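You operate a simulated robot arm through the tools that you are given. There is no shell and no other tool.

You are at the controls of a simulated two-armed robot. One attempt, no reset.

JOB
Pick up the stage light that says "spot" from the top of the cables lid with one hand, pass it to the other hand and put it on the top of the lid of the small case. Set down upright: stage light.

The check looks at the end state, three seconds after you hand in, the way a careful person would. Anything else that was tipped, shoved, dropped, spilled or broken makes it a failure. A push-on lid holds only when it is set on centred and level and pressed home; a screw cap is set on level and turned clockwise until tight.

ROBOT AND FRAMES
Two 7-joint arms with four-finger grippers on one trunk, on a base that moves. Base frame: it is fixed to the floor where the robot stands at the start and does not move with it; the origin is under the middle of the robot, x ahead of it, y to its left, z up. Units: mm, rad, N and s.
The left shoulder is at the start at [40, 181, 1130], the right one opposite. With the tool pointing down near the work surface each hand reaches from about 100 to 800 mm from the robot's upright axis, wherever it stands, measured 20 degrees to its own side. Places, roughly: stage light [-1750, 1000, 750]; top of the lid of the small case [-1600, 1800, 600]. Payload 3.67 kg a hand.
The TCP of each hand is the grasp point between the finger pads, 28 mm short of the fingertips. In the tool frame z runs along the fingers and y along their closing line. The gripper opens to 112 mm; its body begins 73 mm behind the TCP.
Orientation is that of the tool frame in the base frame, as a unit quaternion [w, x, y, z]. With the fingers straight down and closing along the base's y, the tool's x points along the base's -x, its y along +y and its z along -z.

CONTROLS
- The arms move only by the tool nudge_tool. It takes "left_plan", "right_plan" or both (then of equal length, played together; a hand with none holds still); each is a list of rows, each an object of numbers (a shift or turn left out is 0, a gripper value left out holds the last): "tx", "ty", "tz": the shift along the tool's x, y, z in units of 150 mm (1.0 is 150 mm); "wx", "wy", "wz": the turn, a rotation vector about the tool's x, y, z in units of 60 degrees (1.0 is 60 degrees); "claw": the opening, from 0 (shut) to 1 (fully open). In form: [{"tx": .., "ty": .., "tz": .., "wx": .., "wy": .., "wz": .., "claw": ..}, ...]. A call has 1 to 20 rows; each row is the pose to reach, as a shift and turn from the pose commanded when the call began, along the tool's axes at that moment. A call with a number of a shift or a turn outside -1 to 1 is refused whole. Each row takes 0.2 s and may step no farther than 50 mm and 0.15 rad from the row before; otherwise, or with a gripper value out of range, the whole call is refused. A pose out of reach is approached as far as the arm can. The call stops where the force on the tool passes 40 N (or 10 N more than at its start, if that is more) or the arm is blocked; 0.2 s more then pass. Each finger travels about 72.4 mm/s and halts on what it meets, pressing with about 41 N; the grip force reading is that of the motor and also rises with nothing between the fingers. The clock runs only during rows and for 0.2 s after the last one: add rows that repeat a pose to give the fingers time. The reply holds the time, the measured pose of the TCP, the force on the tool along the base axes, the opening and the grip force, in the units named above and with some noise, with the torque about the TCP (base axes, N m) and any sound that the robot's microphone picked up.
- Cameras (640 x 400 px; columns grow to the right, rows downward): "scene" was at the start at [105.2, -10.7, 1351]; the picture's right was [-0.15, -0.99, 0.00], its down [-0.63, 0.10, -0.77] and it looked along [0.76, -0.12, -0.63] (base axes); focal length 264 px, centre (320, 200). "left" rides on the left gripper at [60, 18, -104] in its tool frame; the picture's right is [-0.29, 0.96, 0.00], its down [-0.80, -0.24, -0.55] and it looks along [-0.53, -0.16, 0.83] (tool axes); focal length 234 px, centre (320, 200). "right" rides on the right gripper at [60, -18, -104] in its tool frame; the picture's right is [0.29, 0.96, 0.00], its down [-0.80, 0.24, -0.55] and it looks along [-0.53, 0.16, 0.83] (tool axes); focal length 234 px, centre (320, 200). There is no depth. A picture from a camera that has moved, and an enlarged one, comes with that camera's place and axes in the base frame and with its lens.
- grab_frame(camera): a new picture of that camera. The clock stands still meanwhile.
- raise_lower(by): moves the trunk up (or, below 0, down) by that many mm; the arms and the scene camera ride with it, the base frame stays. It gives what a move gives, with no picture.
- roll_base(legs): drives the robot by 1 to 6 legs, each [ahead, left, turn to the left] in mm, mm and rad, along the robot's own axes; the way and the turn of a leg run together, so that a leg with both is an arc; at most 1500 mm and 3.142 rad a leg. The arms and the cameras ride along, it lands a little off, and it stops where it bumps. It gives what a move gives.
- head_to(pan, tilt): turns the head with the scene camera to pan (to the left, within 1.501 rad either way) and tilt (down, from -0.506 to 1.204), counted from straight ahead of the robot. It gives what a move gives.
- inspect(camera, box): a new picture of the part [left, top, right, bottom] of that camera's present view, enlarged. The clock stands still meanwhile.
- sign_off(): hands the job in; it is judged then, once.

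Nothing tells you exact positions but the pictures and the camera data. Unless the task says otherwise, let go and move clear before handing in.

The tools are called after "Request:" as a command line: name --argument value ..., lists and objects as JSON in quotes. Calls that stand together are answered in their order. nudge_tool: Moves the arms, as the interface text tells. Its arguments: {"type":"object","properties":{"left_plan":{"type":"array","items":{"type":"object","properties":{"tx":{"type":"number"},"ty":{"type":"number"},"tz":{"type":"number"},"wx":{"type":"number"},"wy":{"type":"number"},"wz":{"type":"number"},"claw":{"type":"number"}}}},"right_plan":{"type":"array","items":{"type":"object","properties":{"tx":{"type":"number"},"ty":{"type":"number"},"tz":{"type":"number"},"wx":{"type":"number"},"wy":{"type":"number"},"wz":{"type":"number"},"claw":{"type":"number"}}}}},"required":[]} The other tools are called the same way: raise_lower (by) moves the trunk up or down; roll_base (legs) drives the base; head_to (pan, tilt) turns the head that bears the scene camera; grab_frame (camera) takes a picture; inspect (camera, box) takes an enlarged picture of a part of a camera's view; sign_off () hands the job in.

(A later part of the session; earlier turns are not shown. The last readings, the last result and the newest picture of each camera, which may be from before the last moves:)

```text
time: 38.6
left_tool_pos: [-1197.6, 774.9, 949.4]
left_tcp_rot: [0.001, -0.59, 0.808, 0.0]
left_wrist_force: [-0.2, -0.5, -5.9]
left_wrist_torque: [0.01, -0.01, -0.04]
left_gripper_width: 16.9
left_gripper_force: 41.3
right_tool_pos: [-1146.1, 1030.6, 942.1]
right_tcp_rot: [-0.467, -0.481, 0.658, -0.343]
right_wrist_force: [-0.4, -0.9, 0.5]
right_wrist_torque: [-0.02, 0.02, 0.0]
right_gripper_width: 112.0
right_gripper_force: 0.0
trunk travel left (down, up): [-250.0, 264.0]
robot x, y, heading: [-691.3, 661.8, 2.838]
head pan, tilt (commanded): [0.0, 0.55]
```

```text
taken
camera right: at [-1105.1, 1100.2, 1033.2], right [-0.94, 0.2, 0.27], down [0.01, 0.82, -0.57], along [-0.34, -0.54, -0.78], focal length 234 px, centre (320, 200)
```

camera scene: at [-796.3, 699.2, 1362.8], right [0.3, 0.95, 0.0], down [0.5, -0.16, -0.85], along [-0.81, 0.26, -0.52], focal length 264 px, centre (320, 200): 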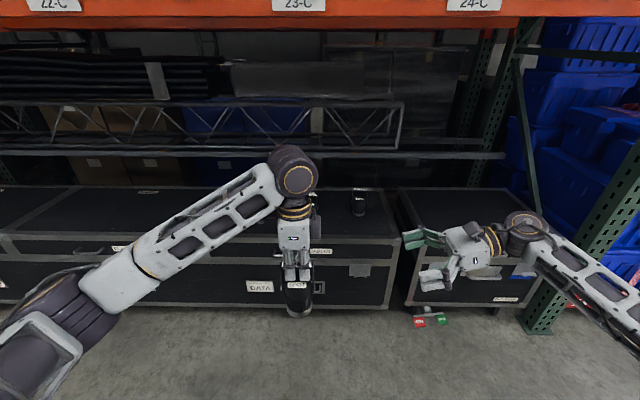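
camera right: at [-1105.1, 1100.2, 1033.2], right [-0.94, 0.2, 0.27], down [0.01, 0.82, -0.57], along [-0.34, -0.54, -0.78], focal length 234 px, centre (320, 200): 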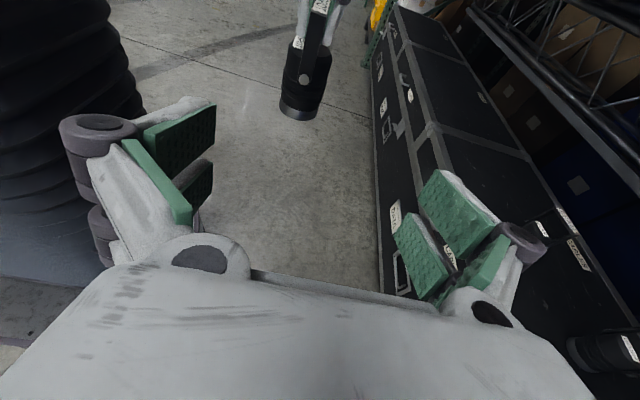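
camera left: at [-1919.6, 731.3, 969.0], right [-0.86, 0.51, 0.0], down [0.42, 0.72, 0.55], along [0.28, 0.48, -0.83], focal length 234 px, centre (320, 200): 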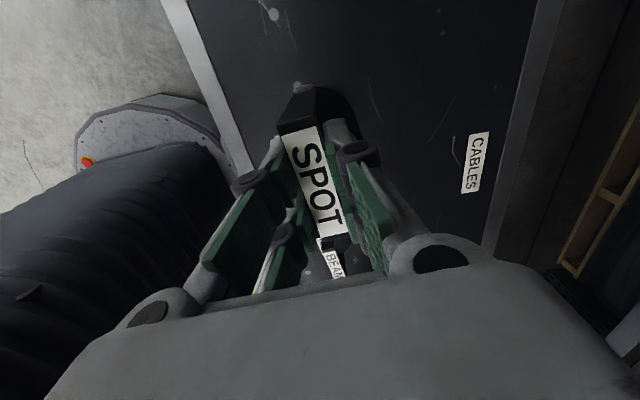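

The light is now in front at centre and the right camera sees it between its open fingers. I'll bring the right hand to a pre-grasp point about 130 mm short of the lamp body.

Request:
nudge_tool --right_plan '[{"tx": 0.015, "ty": -0.09, "tz": 0.15}, {"tx": 0.03, "ty": -0.183, "tz": 0.35}, {"tx": 0.045, "ty": -0.183, "tz": 0.55}, {"tx": 0.06, "ty": -0.183, "tz": 0.75}, {"tx": 0.071, "ty": -0.183, "tz": 0.939}, {"tx": 0.071, "ty": -0.183, "tz": 0.939}]'

Request:
grab_frame --camera "right"

Request:
grab_frame --camera "scene"

Request:
grab_frame --camera "left"

```text
time: 40.0
left_tool_pos: [-1198.9, 775.1, 950.4]
left_tcp_rot: [-0.001, -0.591, 0.807, 0.0]
left_wrist_force: [0.0, 0.7, -4.8]
left_wrist_torque: [0.01, 0.0, -0.03]
left_gripper_width: 16.4
left_gripper_force: 40.9
right_tool_pos: [-1160.5, 894.5, 906.2]
right_tcp_rot: [-0.468, -0.481, 0.658, -0.343]
right_wrist_force: [-0.3, 0.4, -0.6]
right_wrist_torque: [0.01, 0.01, 0.02]
right_gripper_width: 112.0
right_gripper_force: 0.1
trunk travel left (down, up): [-250.0, 264.0]
robot x, y, heading: [-688.7, 662.6, 2.837]
head pan, tilt (commanded): [0.0, 0.55]
```

```text
taken
camera right: at [-1120.2, 963.7, 996.1], right [-0.94, 0.2, 0.27], down [0.01, 0.82, -0.57], along [-0.34, -0.54, -0.77], focal length 234 px, centre (320, 200)
```

right: 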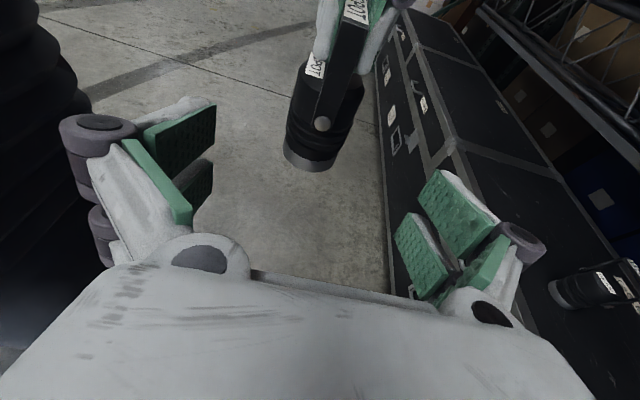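

```text
taken
camera scene: at [-795.6, 700.1, 1362.9], right [0.3, 0.95, 0.0], down [0.5, -0.16, -0.85], along [-0.81, 0.26, -0.52], focal length 264 px, centre (320, 200)
```

scene: 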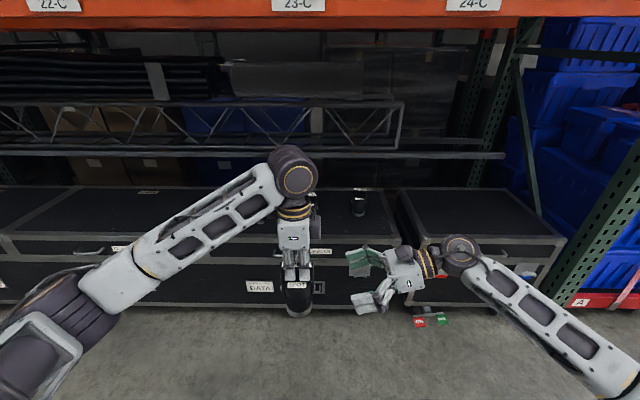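

```text
taken
camera left: at [-1233.3, 722.8, 1054.3], right [-0.83, 0.56, 0.0], down [0.47, 0.69, 0.55], along [0.31, 0.46, -0.83], focal length 234 px, centre (320, 200)
```

left: 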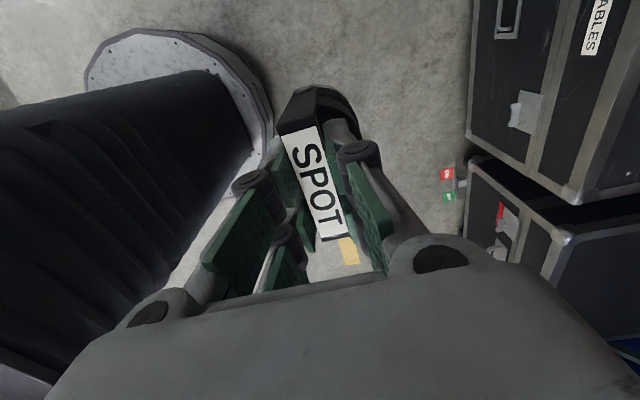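

The approach line looks good. I'll zoom with the right camera to check the body's position in the right gripper's frame.

Request:
inspect --camera "right" --box '[240, 0, 432, 180]'

Request:
inspect --camera "scene" --box '[250, 200, 442, 330]'

```text
2.22 times, centred on (336, 90) of right
camera zoom: at [-1120.2, 963.7, 996.1], right [-0.94, 0.2, 0.27], down [0.01, 0.82, -0.57], along [-0.34, -0.54, -0.77], focal length 520 px, centre (284, 444)
```

zoom: 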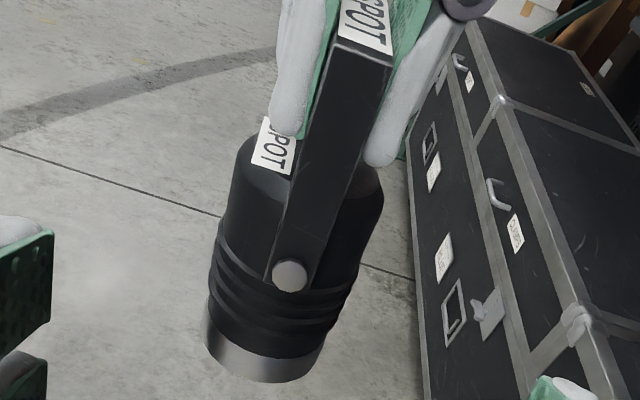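

```text
3.08 times, centred on (346, 265) of scene
camera zoom: at [-795.6, 700.1, 1362.9], right [0.3, 0.95, 0.0], down [0.5, -0.16, -0.85], along [-0.81, 0.26, -0.52], focal length 813 px, centre (240, 0)
```

zoom: 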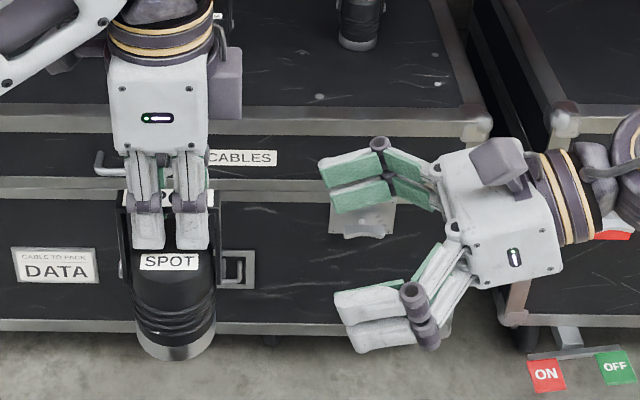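

Measured in the right gripper's frame, the lamp axis is centred laterally, and the light sits about 6 mm higher than I assumed. I'll advance along the fingers 90 mm first, then check.

Request:
nudge_tool --right_plan '[{"tx": 0.015, "tz": 0.15}, {"tx": 0.025, "tz": 0.3}, {"tx": 0.037, "tz": 0.45}, {"tx": 0.037, "tz": 0.6}, {"tx": 0.037, "tz": 0.6}]'

Request:
grab_frame --camera "right"

Request:
inspect --camera "scene" --box '[230, 180, 422, 330]'

```text
time: 41.2
left_tool_pos: [-1198.1, 774.4, 950.8]
left_tcp_rot: [0.0, -0.591, 0.807, 0.0]
left_wrist_force: [0.4, 0.9, -5.9]
left_wrist_torque: [0.02, 0.02, -0.04]
left_gripper_width: 16.7
left_gripper_force: 41.1
right_tool_pos: [-1186.0, 810.5, 882.5]
right_tcp_rot: [-0.467, -0.481, 0.658, -0.343]
right_wrist_force: [-0.1, 0.3, -0.2]
right_wrist_torque: [0.01, -0.03, 0.0]
right_gripper_width: 112.1
right_gripper_force: 0.1
trunk travel left (down, up): [-250.0, 264.0]
robot x, y, heading: [-691.4, 665.0, 2.834]
head pan, tilt (commanded): [0.0, 0.55]
```

```text
taken
camera right: at [-1145.9, 880.3, 972.5], right [-0.94, 0.2, 0.27], down [0.01, 0.82, -0.57], along [-0.34, -0.54, -0.77], focal length 234 px, centre (320, 200)
```

right: 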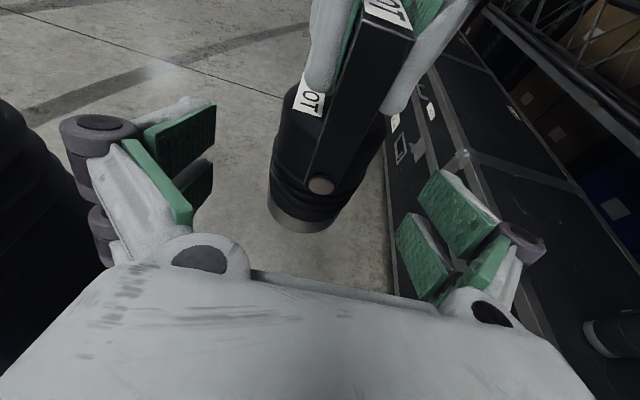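

```text
2.67 times, centred on (326, 255) of scene
camera zoom: at [-795.7, 700.1, 1362.9], right [0.3, 0.95, 0.0], down [0.5, -0.16, -0.85], along [-0.81, 0.26, -0.52], focal length 705 px, centre (304, 53)
```

zoom: 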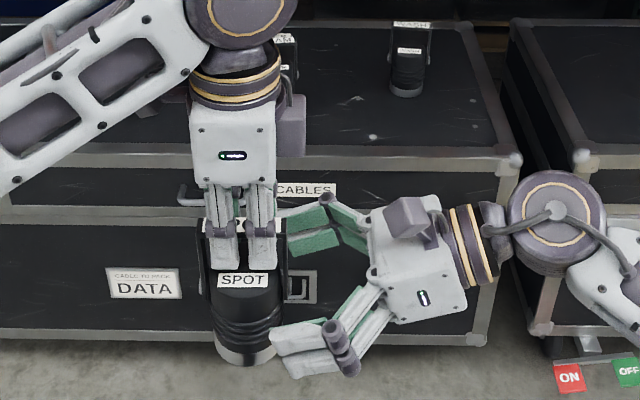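

The body axis is about 35 mm further along the right fingers. I'll advance 33 mm so the pads straddle the lamp body.

Request:
nudge_tool --right_plan '[{"tx": 0.01, "tz": 0.08}, {"tx": 0.02, "tz": 0.15}, {"tx": 0.02, "tz": 0.22}, {"tx": 0.02, "tz": 0.22}]'

Request:
grab_frame --camera "right"

Request:
inspect --camera "scene" --box '[230, 180, 422, 330]'

```text
time: 42.2
left_tool_pos: [-1198.4, 773.9, 952.5]
left_tcp_rot: [0.0, -0.591, 0.807, 0.0]
left_wrist_force: [0.3, 0.5, -5.8]
left_wrist_torque: [0.03, 0.02, 0.0]
left_gripper_width: 16.5
left_gripper_force: 40.4
right_tool_pos: [-1196.7, 778.6, 872.4]
right_tcp_rot: [-0.467, -0.481, 0.658, -0.343]
right_wrist_force: [0.4, -0.5, 0.3]
right_wrist_torque: [0.0, 0.02, -0.01]
right_gripper_width: 112.2
right_gripper_force: 0.1
trunk travel left (down, up): [-250.0, 264.0]
robot x, y, heading: [-689.2, 667.0, 2.836]
head pan, tilt (commanded): [0.0, 0.55]
```

```text
taken
camera right: at [-1155.8, 848.5, 963.2], right [-0.94, 0.2, 0.27], down [0.01, 0.82, -0.57], along [-0.34, -0.54, -0.77], focal length 234 px, centre (320, 200)
```

right: 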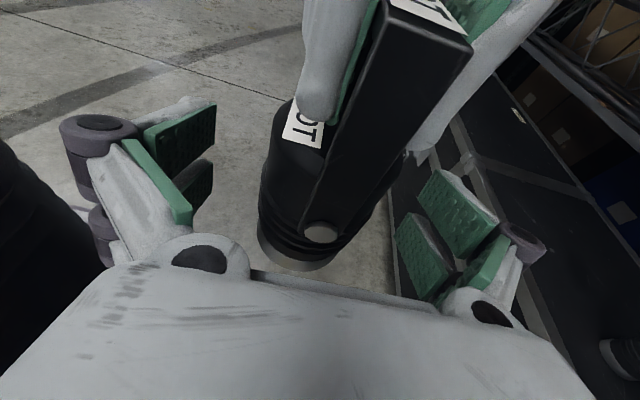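

```text
2.67 times, centred on (326, 255) of scene
camera zoom: at [-795.8, 699.9, 1362.9], right [0.3, 0.95, 0.0], down [0.5, -0.16, -0.85], along [-0.81, 0.26, -0.52], focal length 705 px, centre (304, 53)
```

zoom: 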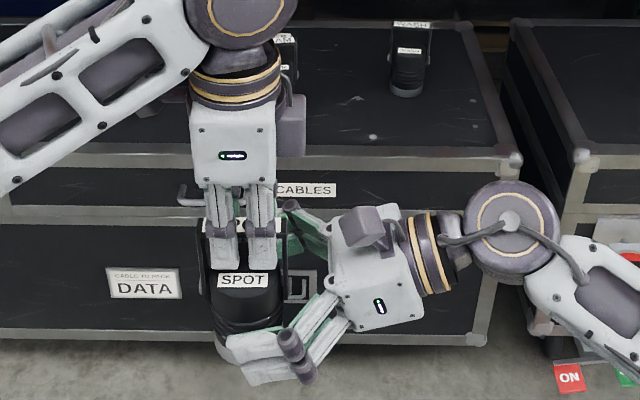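

Right fingers now straddle the lamp body with the left still holding the strap. Closing the right gripper.

Request:
nudge_tool --right_plan '[{"claw": 0.75}, {"claw": 0.65}, {"claw": 0.55}, {"claw": 0.4}, {"claw": 0.2}, {"claw": 0.0}, {"claw": 0.0}]'

Request:
grab_frame --camera "right"

Request:
inspect --camera "scene" --box '[230, 180, 422, 330]'

```text
time: 43.8
left_tool_pos: [-1198.9, 775.0, 950.5]
left_tcp_rot: [0.0, -0.591, 0.807, -0.001]
left_wrist_force: [3.2, -2.0, -5.7]
left_wrist_torque: [0.0, -0.04, 0.05]
left_gripper_width: 16.6
left_gripper_force: 41.1
right_tool_pos: [-1197.3, 779.2, 872.2]
right_tcp_rot: [-0.467, -0.481, 0.658, -0.342]
right_wrist_force: [-4.5, 2.1, 0.5]
right_wrist_torque: [-0.16, -0.26, -0.12]
right_gripper_width: 57.8
right_gripper_force: 41.1
trunk travel left (down, up): [-250.0, 264.0]
robot x, y, heading: [-690.5, 663.7, 2.835]
head pan, tilt (commanded): [0.0, 0.55]
```

```text
taken
camera right: at [-1155.9, 848.8, 963.1], right [-0.94, 0.2, 0.27], down [0.01, 0.82, -0.57], along [-0.34, -0.54, -0.78], focal length 234 px, centre (320, 200)
```

right: 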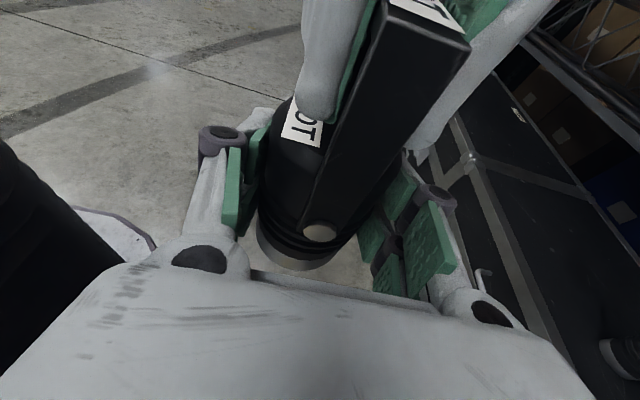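

```text
2.67 times, centred on (326, 255) of scene
camera zoom: at [-796.0, 699.7, 1362.9], right [0.3, 0.95, 0.0], down [0.5, -0.16, -0.85], along [-0.81, 0.26, -0.52], focal length 705 px, centre (304, 53)
```

zoom: 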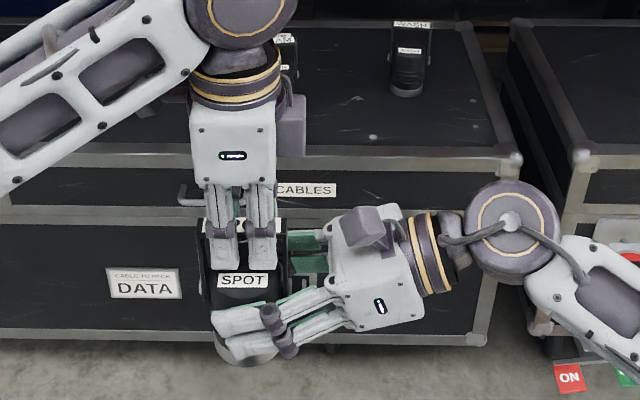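

Both hands hold the light firmly with small interaction forces. Now I open the left hand and raise it clear.

Request:
nudge_tool --left_plan '[{"claw": 0.3}, {"claw": 0.5}, {"claw": 0.6}, {"claw": 0.6}]'

Request:
grab_frame --camera "left"

```text
time: 44.8
left_tool_pos: [-1199.3, 774.5, 950.6]
left_tcp_rot: [0.0, -0.591, 0.807, 0.0]
left_wrist_force: [0.6, -0.1, 0.5]
left_wrist_torque: [-0.02, 0.01, 0.01]
left_gripper_width: 67.1
left_gripper_force: 0.0
right_tool_pos: [-1196.7, 779.0, 872.1]
right_tcp_rot: [-0.467, -0.481, 0.658, -0.342]
right_wrist_force: [-0.3, 0.2, 0.6]
right_wrist_torque: [0.02, 0.02, 0.02]
right_gripper_width: 58.0
right_gripper_force: 40.7
trunk travel left (down, up): [-250.0, 264.0]
robot x, y, heading: [-693.5, 663.5, 2.833]
head pan, tilt (commanded): [0.0, 0.55]
```

```text
taken
camera left: at [-1233.5, 722.5, 1054.2], right [-0.83, 0.56, 0.0], down [0.47, 0.69, 0.55], along [0.31, 0.46, -0.83], focal length 234 px, centre (320, 200)
```

left: 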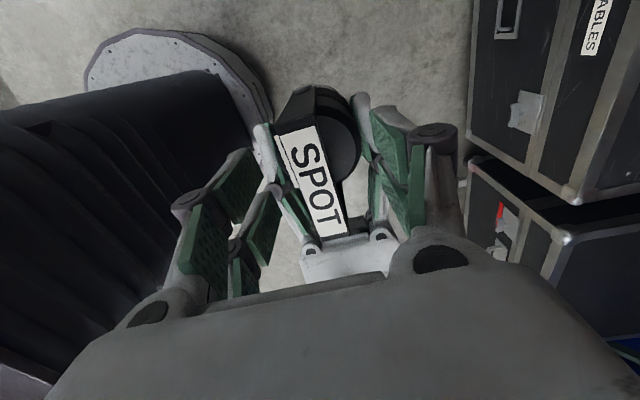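

The left is open and the strap is free. I'll raise the left hand straight up, clear of the strap, and check the light is held by the right.

Request:
nudge_tool --left_plan '[{"tz": -0.15}, {"tz": -0.3}, {"tz": -0.5}, {"tz": -0.7}, {"tz": -0.7}]'

Request:
grab_frame --camera "scene"

Request:
grab_frame --camera "right"

```text
time: 46.0
left_tool_pos: [-1199.8, 771.6, 1054.9]
left_tcp_rot: [0.001, -0.591, 0.807, -0.001]
left_wrist_force: [0.6, 0.5, 0.4]
left_wrist_torque: [0.0, 0.02, 0.01]
left_gripper_width: 67.1
left_gripper_force: 0.1
right_tool_pos: [-1196.8, 778.4, 872.2]
right_tcp_rot: [-0.466, -0.482, 0.657, -0.343]
right_wrist_force: [0.1, -0.8, 0.0]
right_wrist_torque: [0.04, -0.01, -0.01]
right_gripper_width: 57.8
right_gripper_force: 40.8
trunk travel left (down, up): [-250.0, 264.0]
robot x, y, heading: [-691.1, 666.3, 2.84]
head pan, tilt (commanded): [0.0, 0.55]
```

```text
taken
camera scene: at [-796.3, 699.6, 1362.8], right [0.3, 0.95, 0.0], down [0.5, -0.16, -0.85], along [-0.81, 0.26, -0.52], focal length 264 px, centre (320, 200)
```

scene: 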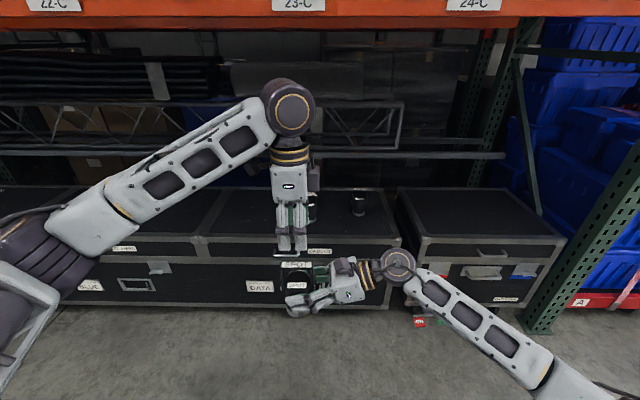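

```text
taken
camera right: at [-1156.0, 848.5, 962.8], right [-0.94, 0.2, 0.27], down [0.01, 0.82, -0.57], along [-0.34, -0.54, -0.78], focal length 234 px, centre (320, 200)
```

right: 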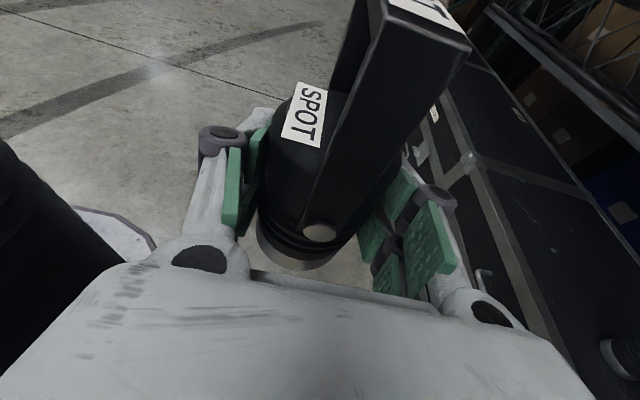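

The right hand now holds the light alone. Let me zoom to verify it is upright and not slipping.

Request:
inspect --camera "scene" --box '[240, 220, 432, 340]'

Request:
grab_frame --camera "left"

```text
3.33 times, centred on (336, 280) of scene
camera zoom: at [-796.3, 699.6, 1362.8], right [0.3, 0.95, 0.0], down [0.5, -0.16, -0.85], along [-0.81, 0.26, -0.52], focal length 881 px, centre (267, -67)
```

zoom: 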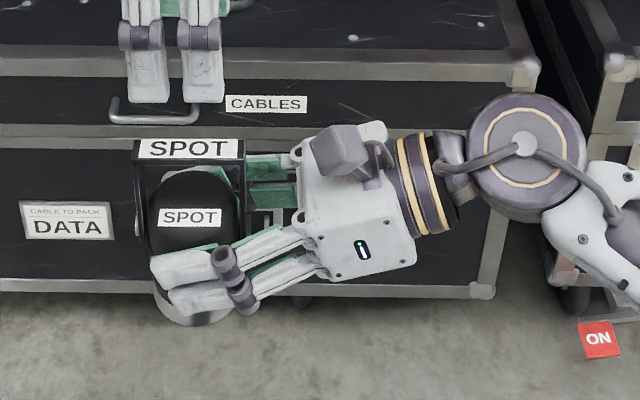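

```text
taken
camera left: at [-1235.1, 720.7, 1158.7], right [-0.83, 0.56, 0.0], down [0.47, 0.69, 0.55], along [0.31, 0.46, -0.83], focal length 234 px, centre (320, 200)
```

left: 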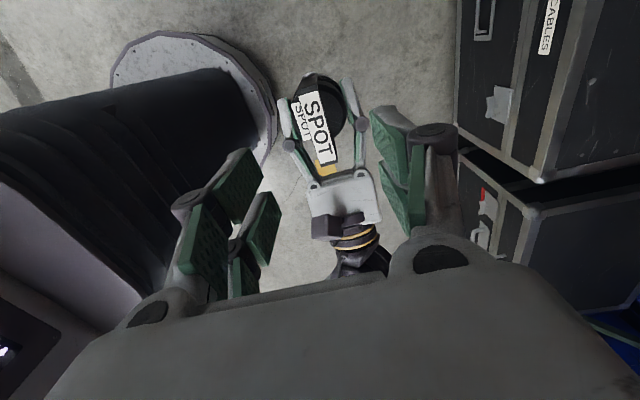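

SPOT is held upright by the right hand. I'll move the left arm back out to its own side, clear of everything.

Request:
nudge_tool --left_plan '[{"tx": 0.2, "ty": -0.1}, {"tx": 0.4, "ty": -0.2}, {"tx": 0.6, "ty": -0.3}, {"tx": 0.8, "ty": -0.4}, {"tx": 1.0, "ty": -0.5}]'

Request:
nudge_tool --left_plan '[{"tx": 0.2, "ty": -0.1}, {"tx": 0.4, "ty": -0.2}, {"tx": 0.6, "ty": -0.3}, {"tx": 0.6, "ty": -0.3}]'

Request:
roll_base --legs '[[0, 0, -0.5]]'

Request:
head_to --pan 0.0 --tilt 0.55

Request:
grab_frame --camera "scene"

```text
time: 47.2
left_tool_pos: [-1173.4, 606.0, 1054.0]
left_tcp_rot: [-0.001, -0.591, 0.807, 0.0]
left_wrist_force: [0.2, 0.2, -0.8]
left_wrist_torque: [0.04, 0.01, 0.02]
left_gripper_width: 67.2
left_gripper_force: 0.0
right_tool_pos: [-1195.8, 778.1, 873.0]
right_tcp_rot: [-0.466, -0.482, 0.658, -0.343]
right_wrist_force: [0.4, 0.4, -0.1]
right_wrist_torque: [0.06, 0.0, -0.03]
right_gripper_width: 58.4
right_gripper_force: 40.8
trunk travel left (down, up): [-250.0, 264.0]
robot x, y, heading: [-691.1, 661.3, 2.836]
head pan, tilt (commanded): [0.0, 0.55]
```

```text
time: 48.2
left_tool_pos: [-1157.8, 508.6, 1054.6]
left_tcp_rot: [0.001, -0.591, 0.807, -0.001]
left_wrist_force: [0.3, 0.0, -0.3]
left_wrist_torque: [-0.04, -0.01, -0.03]
left_gripper_width: 67.4
left_gripper_force: 0.1
right_tool_pos: [-1197.1, 779.7, 872.0]
right_tcp_rot: [-0.467, -0.481, 0.658, -0.343]
right_wrist_force: [0.5, 1.4, -1.2]
right_wrist_torque: [0.01, -0.03, 0.0]
right_gripper_width: 58.1
right_gripper_force: 40.9
trunk travel left (down, up): [-250.0, 264.0]
robot x, y, heading: [-690.7, 664.3, 2.832]
head pan, tilt (commanded): [0.0, 0.55]
```

```text
time: 50.1
left_tool_pos: [-1174.7, 752.7, 1054.8]
left_tcp_rot: [-0.001, -0.371, 0.928, -0.001]
left_wrist_force: [-0.1, -0.4, -0.2]
left_wrist_torque: [-0.02, -0.01, -0.01]
left_gripper_width: 67.1
left_gripper_force: 0.1
right_tool_pos: [-1078.2, 1008.4, 873.4]
right_tcp_rot: [-0.537, -0.302, 0.757, -0.215]
right_wrist_force: [0.3, 1.1, 0.7]
right_wrist_torque: [0.02, -0.02, 0.01]
right_gripper_width: 58.1
right_gripper_force: 40.6
trunk travel left (down, up): [-250.0, 264.0]
robot x, y, heading: [-689.8, 668.5, 2.333]
head pan, tilt (commanded): [0.0, 0.55]
```

```text
time: 50.7
left_tool_pos: [-1174.3, 751.3, 1054.0]
left_tcp_rot: [0.0, -0.371, 0.929, -0.001]
left_wrist_force: [0.6, -0.4, 0.3]
left_wrist_torque: [-0.01, -0.01, -0.04]
left_gripper_width: 67.2
left_gripper_force: 0.1
right_tool_pos: [-1077.8, 1008.7, 871.6]
right_tcp_rot: [-0.538, -0.303, 0.756, -0.216]
right_wrist_force: [0.6, 0.1, -0.1]
right_wrist_torque: [0.04, 0.0, 0.0]
right_gripper_width: 58.0
right_gripper_force: 41.8
trunk travel left (down, up): [-250.0, 264.0]
robot x, y, heading: [-690.2, 664.1, 2.33]
head pan, tilt (commanded): [0.0, 0.55]
```

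```text
taken
camera scene: at [-766.8, 746.4, 1362.9], right [0.72, 0.69, 0.0], down [0.36, -0.38, -0.85], along [-0.59, 0.62, -0.52], focal length 264 px, centre (320, 200)
```

scene: 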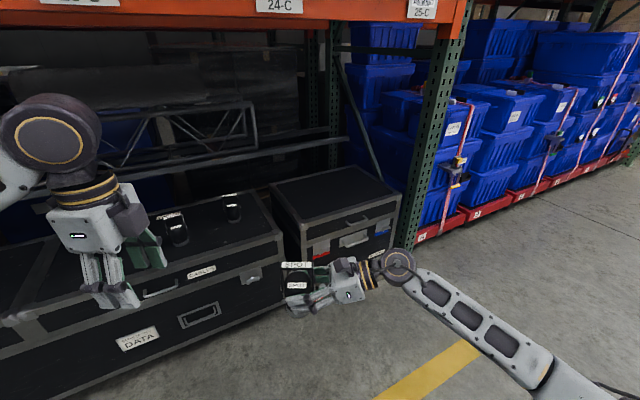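

I'm now angled toward the small case, which keeps my right elbow away from the rack post. The light's underside is at z≈815, well above everything. I'll drive in about 640 mm ahead and 110 mm right, then measure the lid again.

Request:
roll_base --legs '[[400, -112, 0]]'

Request:
grab_frame --camera "scene"

```text
time: 53.3
left_tool_pos: [-1374.6, 1123.0, 1054.5]
left_tcp_rot: [0.001, -0.372, 0.928, -0.001]
left_wrist_force: [0.6, 0.4, 0.2]
left_wrist_torque: [-0.02, -0.02, 0.01]
left_gripper_width: 67.5
left_gripper_force: 0.1
right_tool_pos: [-1279.4, 1378.7, 872.6]
right_tcp_rot: [-0.537, -0.303, 0.757, -0.216]
right_wrist_force: [-0.8, 0.9, -5.9]
right_wrist_torque: [0.04, -0.02, 0.0]
right_gripper_width: 57.9
right_gripper_force: 41.0
trunk travel left (down, up): [-250.0, 264.0]
robot x, y, heading: [-894.6, 1037.0, 2.332]
head pan, tilt (commanded): [0.0, 0.55]
```

```text
taken
camera scene: at [-967.9, 1117.7, 1362.8], right [0.72, 0.69, 0.0], down [0.36, -0.38, -0.85], along [-0.59, 0.62, -0.52], focal length 264 px, centre (320, 200)
```

scene: 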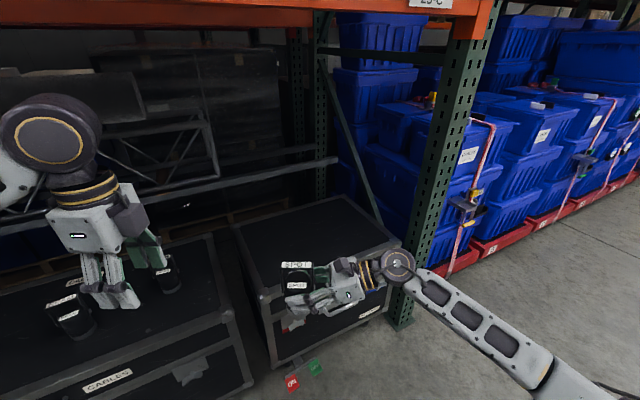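

Driving is going well and the light is secure. I'll zoom on the small case to measure its lid.

Request:
inspect --camera "scene" --box '[200, 160, 456, 320]'

```text
2.50 times, centred on (328, 240) of scene
camera zoom: at [-967.9, 1117.7, 1362.8], right [0.72, 0.69, 0.0], down [0.36, -0.38, -0.85], along [-0.59, 0.62, -0.52], focal length 661 px, centre (300, 100)
```

zoom: 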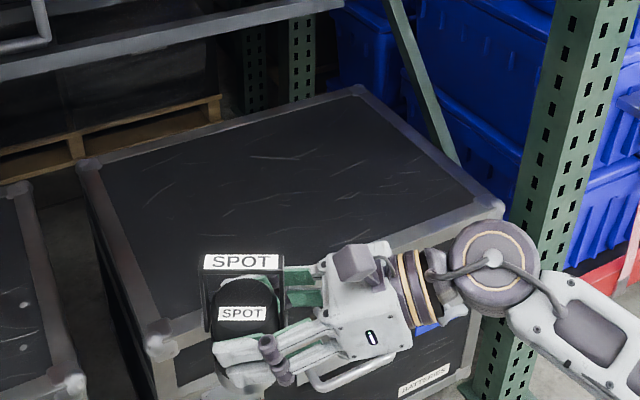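

Before lowering the trunk I want to check where the left arm's elbow is relative to the cables case, so I'll look left.

Request:
head_to --pan 0.9 --tilt 0.75

Request:
grab_frame --camera "scene"

Request:
grab_frame --camera "left"

```text
time: 54.5
left_tool_pos: [-1374.9, 1122.6, 1053.9]
left_tcp_rot: [0.0, -0.372, 0.928, 0.0]
left_wrist_force: [0.8, 0.3, 0.3]
left_wrist_torque: [0.01, 0.01, -0.03]
left_gripper_width: 67.2
left_gripper_force: 0.1
right_tool_pos: [-1278.4, 1379.0, 871.8]
right_tcp_rot: [-0.537, -0.303, 0.757, -0.216]
right_wrist_force: [0.2, 0.6, -5.9]
right_wrist_torque: [0.04, -0.02, -0.01]
right_gripper_width: 58.1
right_gripper_force: 40.9
trunk travel left (down, up): [-250.0, 264.0]
robot x, y, heading: [-890.4, 1035.0, 2.34]
head pan, tilt (commanded): [0.901, 0.75]
```

```text
taken
camera scene: at [-987.9, 1044.5, 1345.5], right [-0.09, 1.0, 0.0], down [0.68, 0.06, -0.73], along [-0.73, -0.07, -0.68], focal length 264 px, centre (320, 200)
```

scene: 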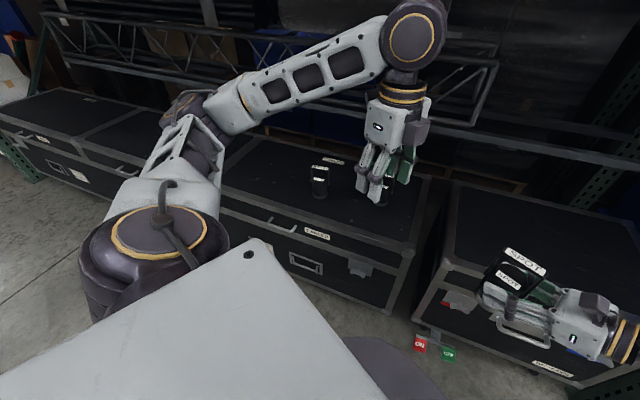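

```text
taken
camera left: at [-1430.3, 1093.8, 1157.9], right [-0.45, 0.89, 0.0], down [0.74, 0.38, 0.55], along [0.49, 0.25, -0.83], focal length 234 px, centre (320, 200)
```

left: 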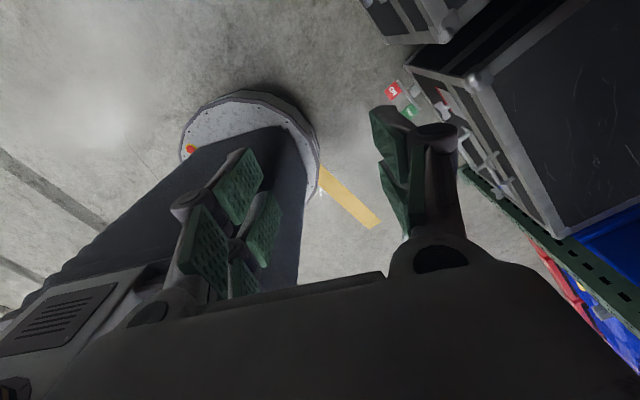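

The left arm is high and well clear. Below the right hand is open floor, so I'll lower the trunk 150 mm (the light's underside stays above the lid) and look at the small case again for height by parallax.

Request:
head_to --pan 0.0 --tilt 0.55

Request:
raise_lower --by -130

Request:
inspect --camera "scene" --box '[200, 130, 456, 290]'

Request:
grab_frame --camera "right"

```text
time: 55.7
left_tool_pos: [-1373.4, 1123.2, 1054.3]
left_tcp_rot: [0.0, -0.372, 0.928, 0.0]
left_wrist_force: [0.7, 0.1, -0.6]
left_wrist_torque: [0.02, -0.02, 0.05]
left_gripper_width: 67.1
left_gripper_force: 0.1
right_tool_pos: [-1278.8, 1378.2, 872.9]
right_tcp_rot: [-0.537, -0.304, 0.757, -0.217]
right_wrist_force: [0.1, 0.4, -5.6]
right_wrist_torque: [-0.01, 0.01, 0.0]
right_gripper_width: 58.1
right_gripper_force: 40.8
trunk travel left (down, up): [-250.0, 264.0]
robot x, y, heading: [-887.5, 1038.4, 2.337]
head pan, tilt (commanded): [0.0, 0.55]
```

```text
time: 57.3
left_tool_pos: [-1374.8, 1122.9, 925.1]
left_tcp_rot: [0.0, -0.372, 0.928, 0.001]
left_wrist_force: [-0.3, -0.1, 0.7]
left_wrist_torque: [-0.04, 0.0, 0.01]
left_gripper_width: 67.2
left_gripper_force: 0.1
right_tool_pos: [-1278.8, 1377.3, 742.3]
right_tcp_rot: [-0.537, -0.304, 0.756, -0.216]
right_wrist_force: [0.4, -0.4, -6.1]
right_wrist_torque: [0.03, -0.01, 0.02]
right_gripper_width: 58.2
right_gripper_force: 40.8
trunk travel left (down, up): [-120.0, 394.0]
robot x, y, heading: [-893.1, 1035.4, 2.335]
head pan, tilt (commanded): [0.0, 0.55]
```

```text
2.50 times, centred on (328, 210) of scene
camera zoom: at [-967.3, 1116.9, 1232.4], right [0.72, 0.69, 0.0], down [0.36, -0.38, -0.85], along [-0.59, 0.62, -0.52], focal length 661 px, centre (300, 175)
```

zoom: 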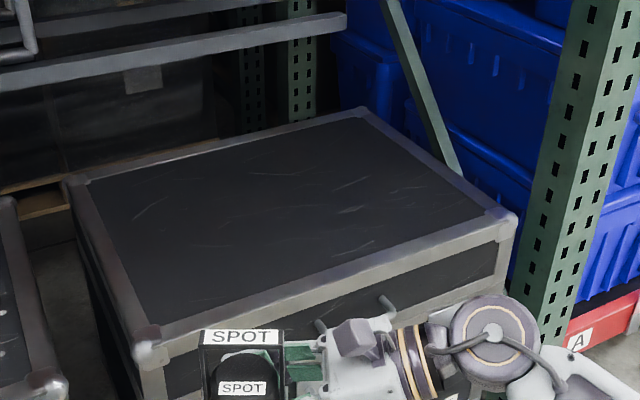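

```text
taken
camera right: at [-1210.5, 1419.7, 832.7], right [-0.73, 0.63, 0.27], down [0.4, 0.72, -0.57], along [-0.55, -0.31, -0.78], focal length 234 px, centre (320, 200)
```

right: 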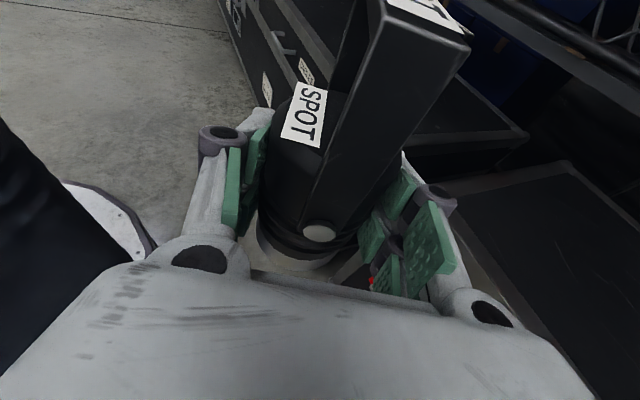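

The small-case lid comes out near z≈610, similar to the cables lid. My chosen spot is about 250 mm in from its left edge and 150 mm from its front edge. I'll roll 310 mm ahead with the light's underside about 75 mm above the lid.

Request:
roll_base --legs '[[310, 0, 0]]'

Request:
grab_frame --camera "scene"

Request:
grab_frame --camera "right"

```text
time: 59.5
left_tool_pos: [-1590.8, 1352.2, 924.2]
left_tcp_rot: [0.0, -0.37, 0.929, -0.001]
left_wrist_force: [-0.7, 0.1, -0.6]
left_wrist_torque: [-0.04, 0.02, 0.0]
left_gripper_width: 67.0
left_gripper_force: 0.0
right_tool_pos: [-1494.5, 1608.4, 740.8]
right_tcp_rot: [-0.538, -0.301, 0.757, -0.215]
right_wrist_force: [-0.5, -0.2, -5.6]
right_wrist_torque: [-0.02, -0.04, 0.03]
right_gripper_width: 58.0
right_gripper_force: 41.4
trunk travel left (down, up): [-120.0, 394.0]
robot x, y, heading: [-1105.3, 1262.9, 2.331]
head pan, tilt (commanded): [0.0, 0.55]
```

```text
taken
camera scene: at [-1183.9, 1344.9, 1232.2], right [0.73, 0.69, 0.0], down [0.36, -0.38, -0.85], along [-0.59, 0.62, -0.52], focal length 264 px, centre (320, 200)
```

scene: 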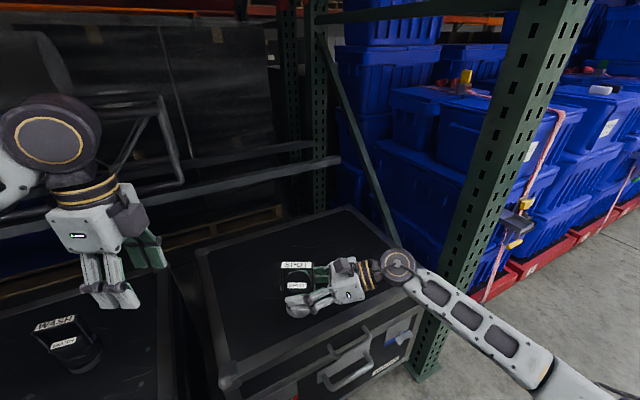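

```text
taken
camera right: at [-1425.2, 1648.4, 831.7], right [-0.73, 0.63, 0.27], down [0.41, 0.71, -0.57], along [-0.55, -0.31, -0.78], focal length 234 px, centre (320, 200)
```

right: 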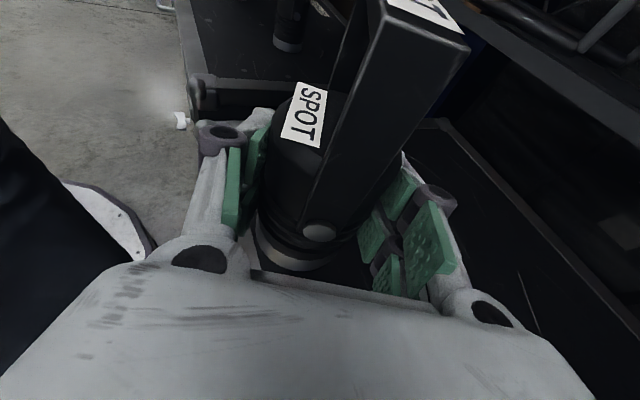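

Now over the case. I'll zoom to measure the lid corners and the light's position relative to them.

Request:
inspect --camera "scene" --box '[170, 190, 458, 400]'

Request:
inspect --camera "right" --box '[220, 60, 480, 300]'

```text
1.90 times, centred on (314, 295) of scene
camera zoom: at [-1183.9, 1344.9, 1232.2], right [0.73, 0.69, 0.0], down [0.36, -0.38, -0.85], along [-0.59, 0.62, -0.52], focal length 503 px, centre (331, 19)
```

zoom: 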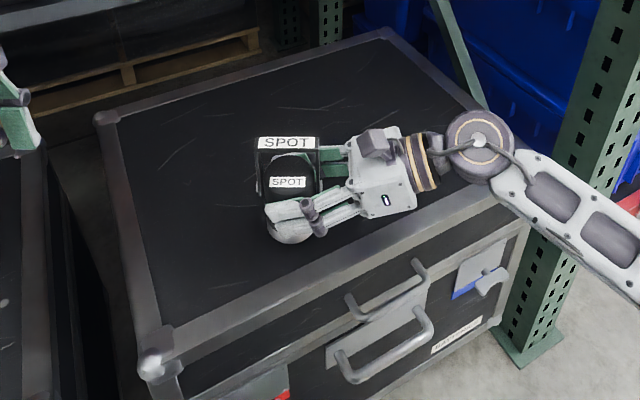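

```text
1.67 times, centred on (350, 180) of right
camera zoom: at [-1425.2, 1648.4, 831.7], right [-0.73, 0.63, 0.27], down [0.41, 0.71, -0.57], along [-0.55, -0.31, -0.78], focal length 390 px, centre (270, 233)
```

zoom: 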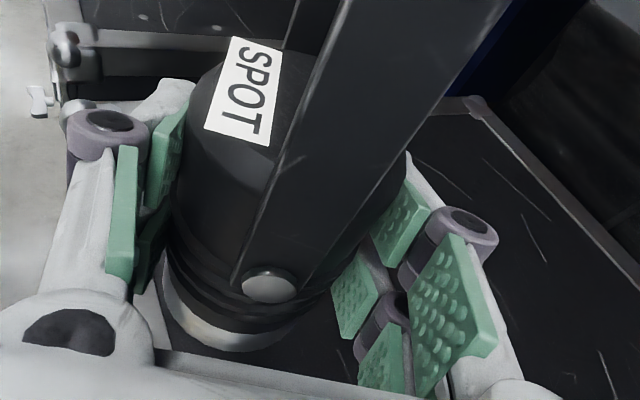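

The light is above the lid, about 40 mm in from the front edge. I'll move it 122 mm further in, then down about 40 mm, staying clear of the surface.

Request:
nudge_tool --right_plan '[{"ty": 0.2}, {"ty": 0.4}, {"ty": 0.6}, {"ty": 0.813}, {"ty": 0.813, "tx": -0.126, "tz": 0.0435}, {"ty": 0.813, "tx": -0.252, "tz": 0.087}, {"ty": 0.813, "tx": -0.252, "tz": 0.087}]'

Request:
grab_frame --camera "scene"

Request:
grab_frame --camera "right"

Request:
grab_frame --camera "left"

```text
time: 61.0
left_tool_pos: [-1591.0, 1350.4, 924.4]
left_tcp_rot: [0.0, -0.37, 0.929, 0.0]
left_wrist_force: [0.0, -0.5, -0.2]
left_wrist_torque: [0.03, -0.02, -0.02]
left_gripper_width: 67.1
left_gripper_force: 0.0
right_tool_pos: [-1577.5, 1696.2, 700.9]
right_tcp_rot: [-0.538, -0.302, 0.757, -0.216]
right_wrist_force: [0.6, 0.3, -5.6]
right_wrist_torque: [0.0, -0.1, 0.01]
right_gripper_width: 57.9
right_gripper_force: 40.8
trunk travel left (down, up): [-120.0, 394.0]
robot x, y, heading: [-1109.3, 1262.4, 2.326]
head pan, tilt (commanded): [0.0, 0.55]
```

```text
taken
camera scene: at [-1183.0, 1344.0, 1232.3], right [0.73, 0.69, 0.0], down [0.36, -0.38, -0.85], along [-0.59, 0.62, -0.52], focal length 264 px, centre (320, 200)
```

scene: 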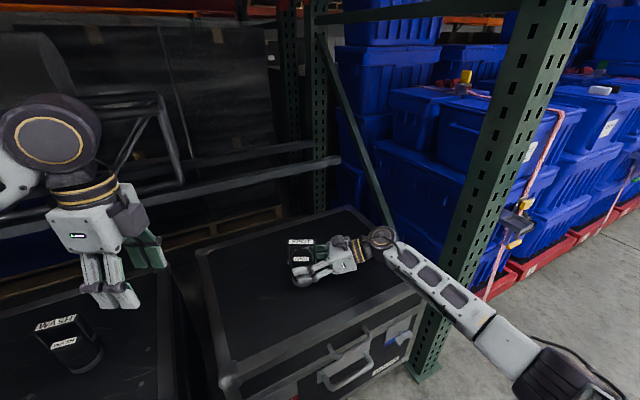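

```text
taken
camera right: at [-1508.5, 1737.3, 791.3], right [-0.73, 0.63, 0.27], down [0.41, 0.71, -0.57], along [-0.55, -0.31, -0.78], focal length 234 px, centre (320, 200)
```

right: 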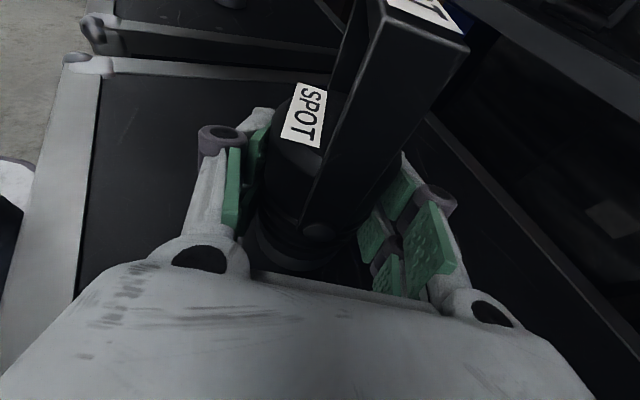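

```text
taken
camera left: at [-1645.9, 1323.0, 1027.4], right [-0.45, 0.89, 0.0], down [0.74, 0.37, 0.55], along [0.5, 0.25, -0.83], focal length 234 px, centre (320, 200)
```

left: 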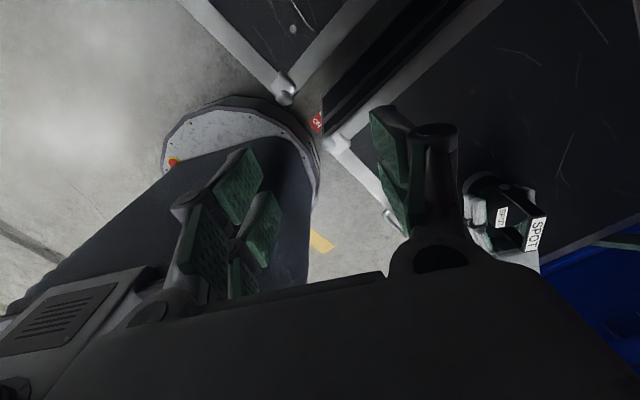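

The light is over the middle of the lid's left half. I'll zoom to judge clearance underneath.

Request:
inspect --camera "scene" --box '[250, 215, 410, 315]'

Request:
inspect --camera "scene" --box '[280, 230, 360, 300]'

```text
4.00 times, centred on (330, 265) of scene
camera zoom: at [-1183.0, 1344.0, 1232.3], right [0.73, 0.69, 0.0], down [0.36, -0.38, -0.85], along [-0.59, 0.62, -0.52], focal length 1057 px, centre (280, -60)
```

zoom: 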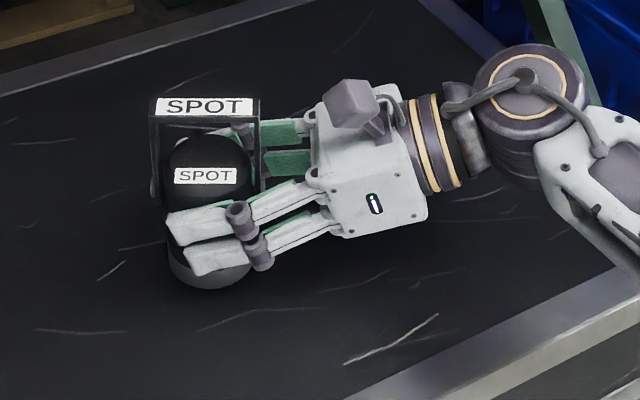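

```text
5.71 times, centred on (320, 265) of scene
camera zoom: at [-1183.0, 1344.0, 1232.3], right [0.73, 0.69, 0.0], down [0.36, -0.38, -0.85], along [-0.59, 0.62, -0.52], focal length 1510 px, centre (320, -171)
```

zoom: 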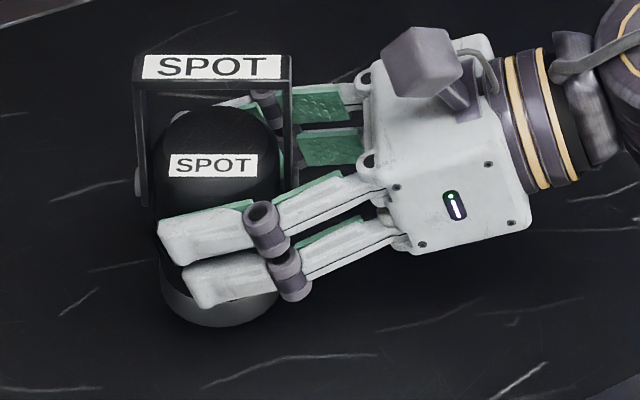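

The light is upright and its base is at about z≈645, some 35 mm above the lid. I'll lower 20 mm, then go in small steps watching the wrist force for contact.

Request:
nudge_tool --right_plan '[{"tx": -0.063, "tz": 0.0218}, {"tx": -0.126, "tz": 0.0436}, {"tx": -0.126, "tz": 0.0436}]'

Request:
inspect --camera "scene" --box '[280, 230, 360, 300]'

```text
time: 61.9
left_tool_pos: [-1590.6, 1350.8, 923.8]
left_tcp_rot: [0.0, -0.37, 0.929, 0.0]
left_wrist_force: [0.1, 0.2, -0.5]
left_wrist_torque: [0.02, 0.0, 0.01]
left_gripper_width: 67.3
left_gripper_force: 0.2
right_tool_pos: [-1578.3, 1695.3, 680.3]
right_tcp_rot: [-0.538, -0.301, 0.757, -0.215]
right_wrist_force: [0.3, 0.6, -6.3]
right_wrist_torque: [0.05, 0.01, -0.01]
right_gripper_width: 57.9
right_gripper_force: 41.3
trunk travel left (down, up): [-120.0, 394.0]
robot x, y, heading: [-1107.4, 1259.3, 2.331]
head pan, tilt (commanded): [0.0, 0.55]
```

```text
5.71 times, centred on (320, 265) of scene
camera zoom: at [-1183.1, 1344.1, 1232.3], right [0.73, 0.69, 0.0], down [0.36, -0.38, -0.85], along [-0.59, 0.62, -0.52], focal length 1510 px, centre (320, -171)
```

zoom: 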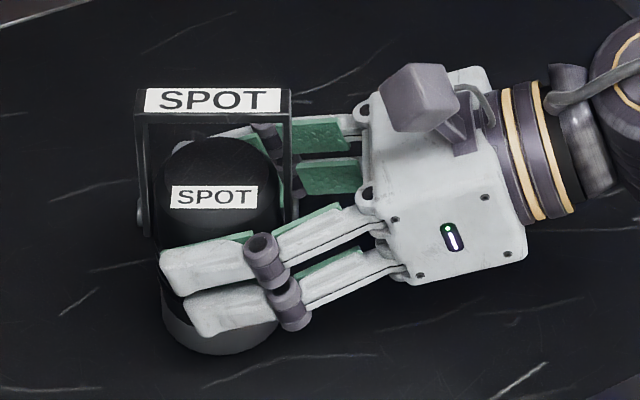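

No contact yet (force still −6 N). Continuing down in small steps.

Request:
nudge_tool --right_plan '[{"tx": -0.0315, "tz": 0.0109}, {"tx": -0.0315, "tz": 0.0109}]'

Request:
nudge_tool --right_plan '[{"tx": -0.019, "tz": 0.0065}, {"tx": -0.019, "tz": 0.0065}]'

Request:
nudge_tool --right_plan '[{"tx": -0.0126, "tz": 0.0044}, {"tx": -0.0126, "tz": 0.0044}]'

```text
time: 62.5
left_tool_pos: [-1590.2, 1351.0, 923.3]
left_tcp_rot: [0.0, -0.37, 0.929, 0.0]
left_wrist_force: [0.4, -0.8, -0.1]
left_wrist_torque: [0.03, -0.02, 0.01]
left_gripper_width: 67.0
left_gripper_force: 0.0
right_tool_pos: [-1578.1, 1696.3, 678.9]
right_tcp_rot: [-0.539, -0.301, 0.757, -0.214]
right_wrist_force: [0.0, 1.6, 2.0]
right_wrist_torque: [0.18, -0.16, 0.04]
right_gripper_width: 58.1
right_gripper_force: 40.6
trunk travel left (down, up): [-120.0, 394.0]
robot x, y, heading: [-1109.0, 1263.7, 2.332]
head pan, tilt (commanded): [0.0, 0.55]
```

```text
time: 63.0
left_tool_pos: [-1588.7, 1349.7, 925.2]
left_tcp_rot: [0.0, -0.369, 0.929, 0.001]
left_wrist_force: [0.0, -0.9, 0.8]
left_wrist_torque: [-0.03, -0.01, 0.01]
left_gripper_width: 67.4
left_gripper_force: 0.0
right_tool_pos: [-1578.0, 1696.3, 678.4]
right_tcp_rot: [-0.54, -0.302, 0.756, -0.214]
right_wrist_force: [0.2, 3.7, 20.1]
right_wrist_torque: [0.24, -0.65, 0.07]
right_gripper_width: 58.3
right_gripper_force: 41.1
trunk travel left (down, up): [-120.0, 394.0]
robot x, y, heading: [-1106.8, 1262.2, 2.335]
head pan, tilt (commanded): [0.0, 0.55]
```

```text
time: 63.6
left_tool_pos: [-1588.4, 1350.2, 925.0]
left_tcp_rot: [0.0, -0.371, 0.929, 0.001]
left_wrist_force: [0.4, -0.4, -0.1]
left_wrist_torque: [0.02, 0.02, 0.0]
left_gripper_width: 67.1
left_gripper_force: 0.1
right_tool_pos: [-1578.1, 1695.3, 675.4]
right_tcp_rot: [-0.54, -0.302, 0.756, -0.213]
right_wrist_force: [-4.4, 5.0, 29.5]
right_wrist_torque: [-0.14, 0.56, -0.1]
right_gripper_width: 58.7
right_gripper_force: 41.1
trunk travel left (down, up): [-120.0, 394.0]
robot x, y, heading: [-1106.9, 1265.0, 2.326]
head pan, tilt (commanded): [0.0, 0.55]
```

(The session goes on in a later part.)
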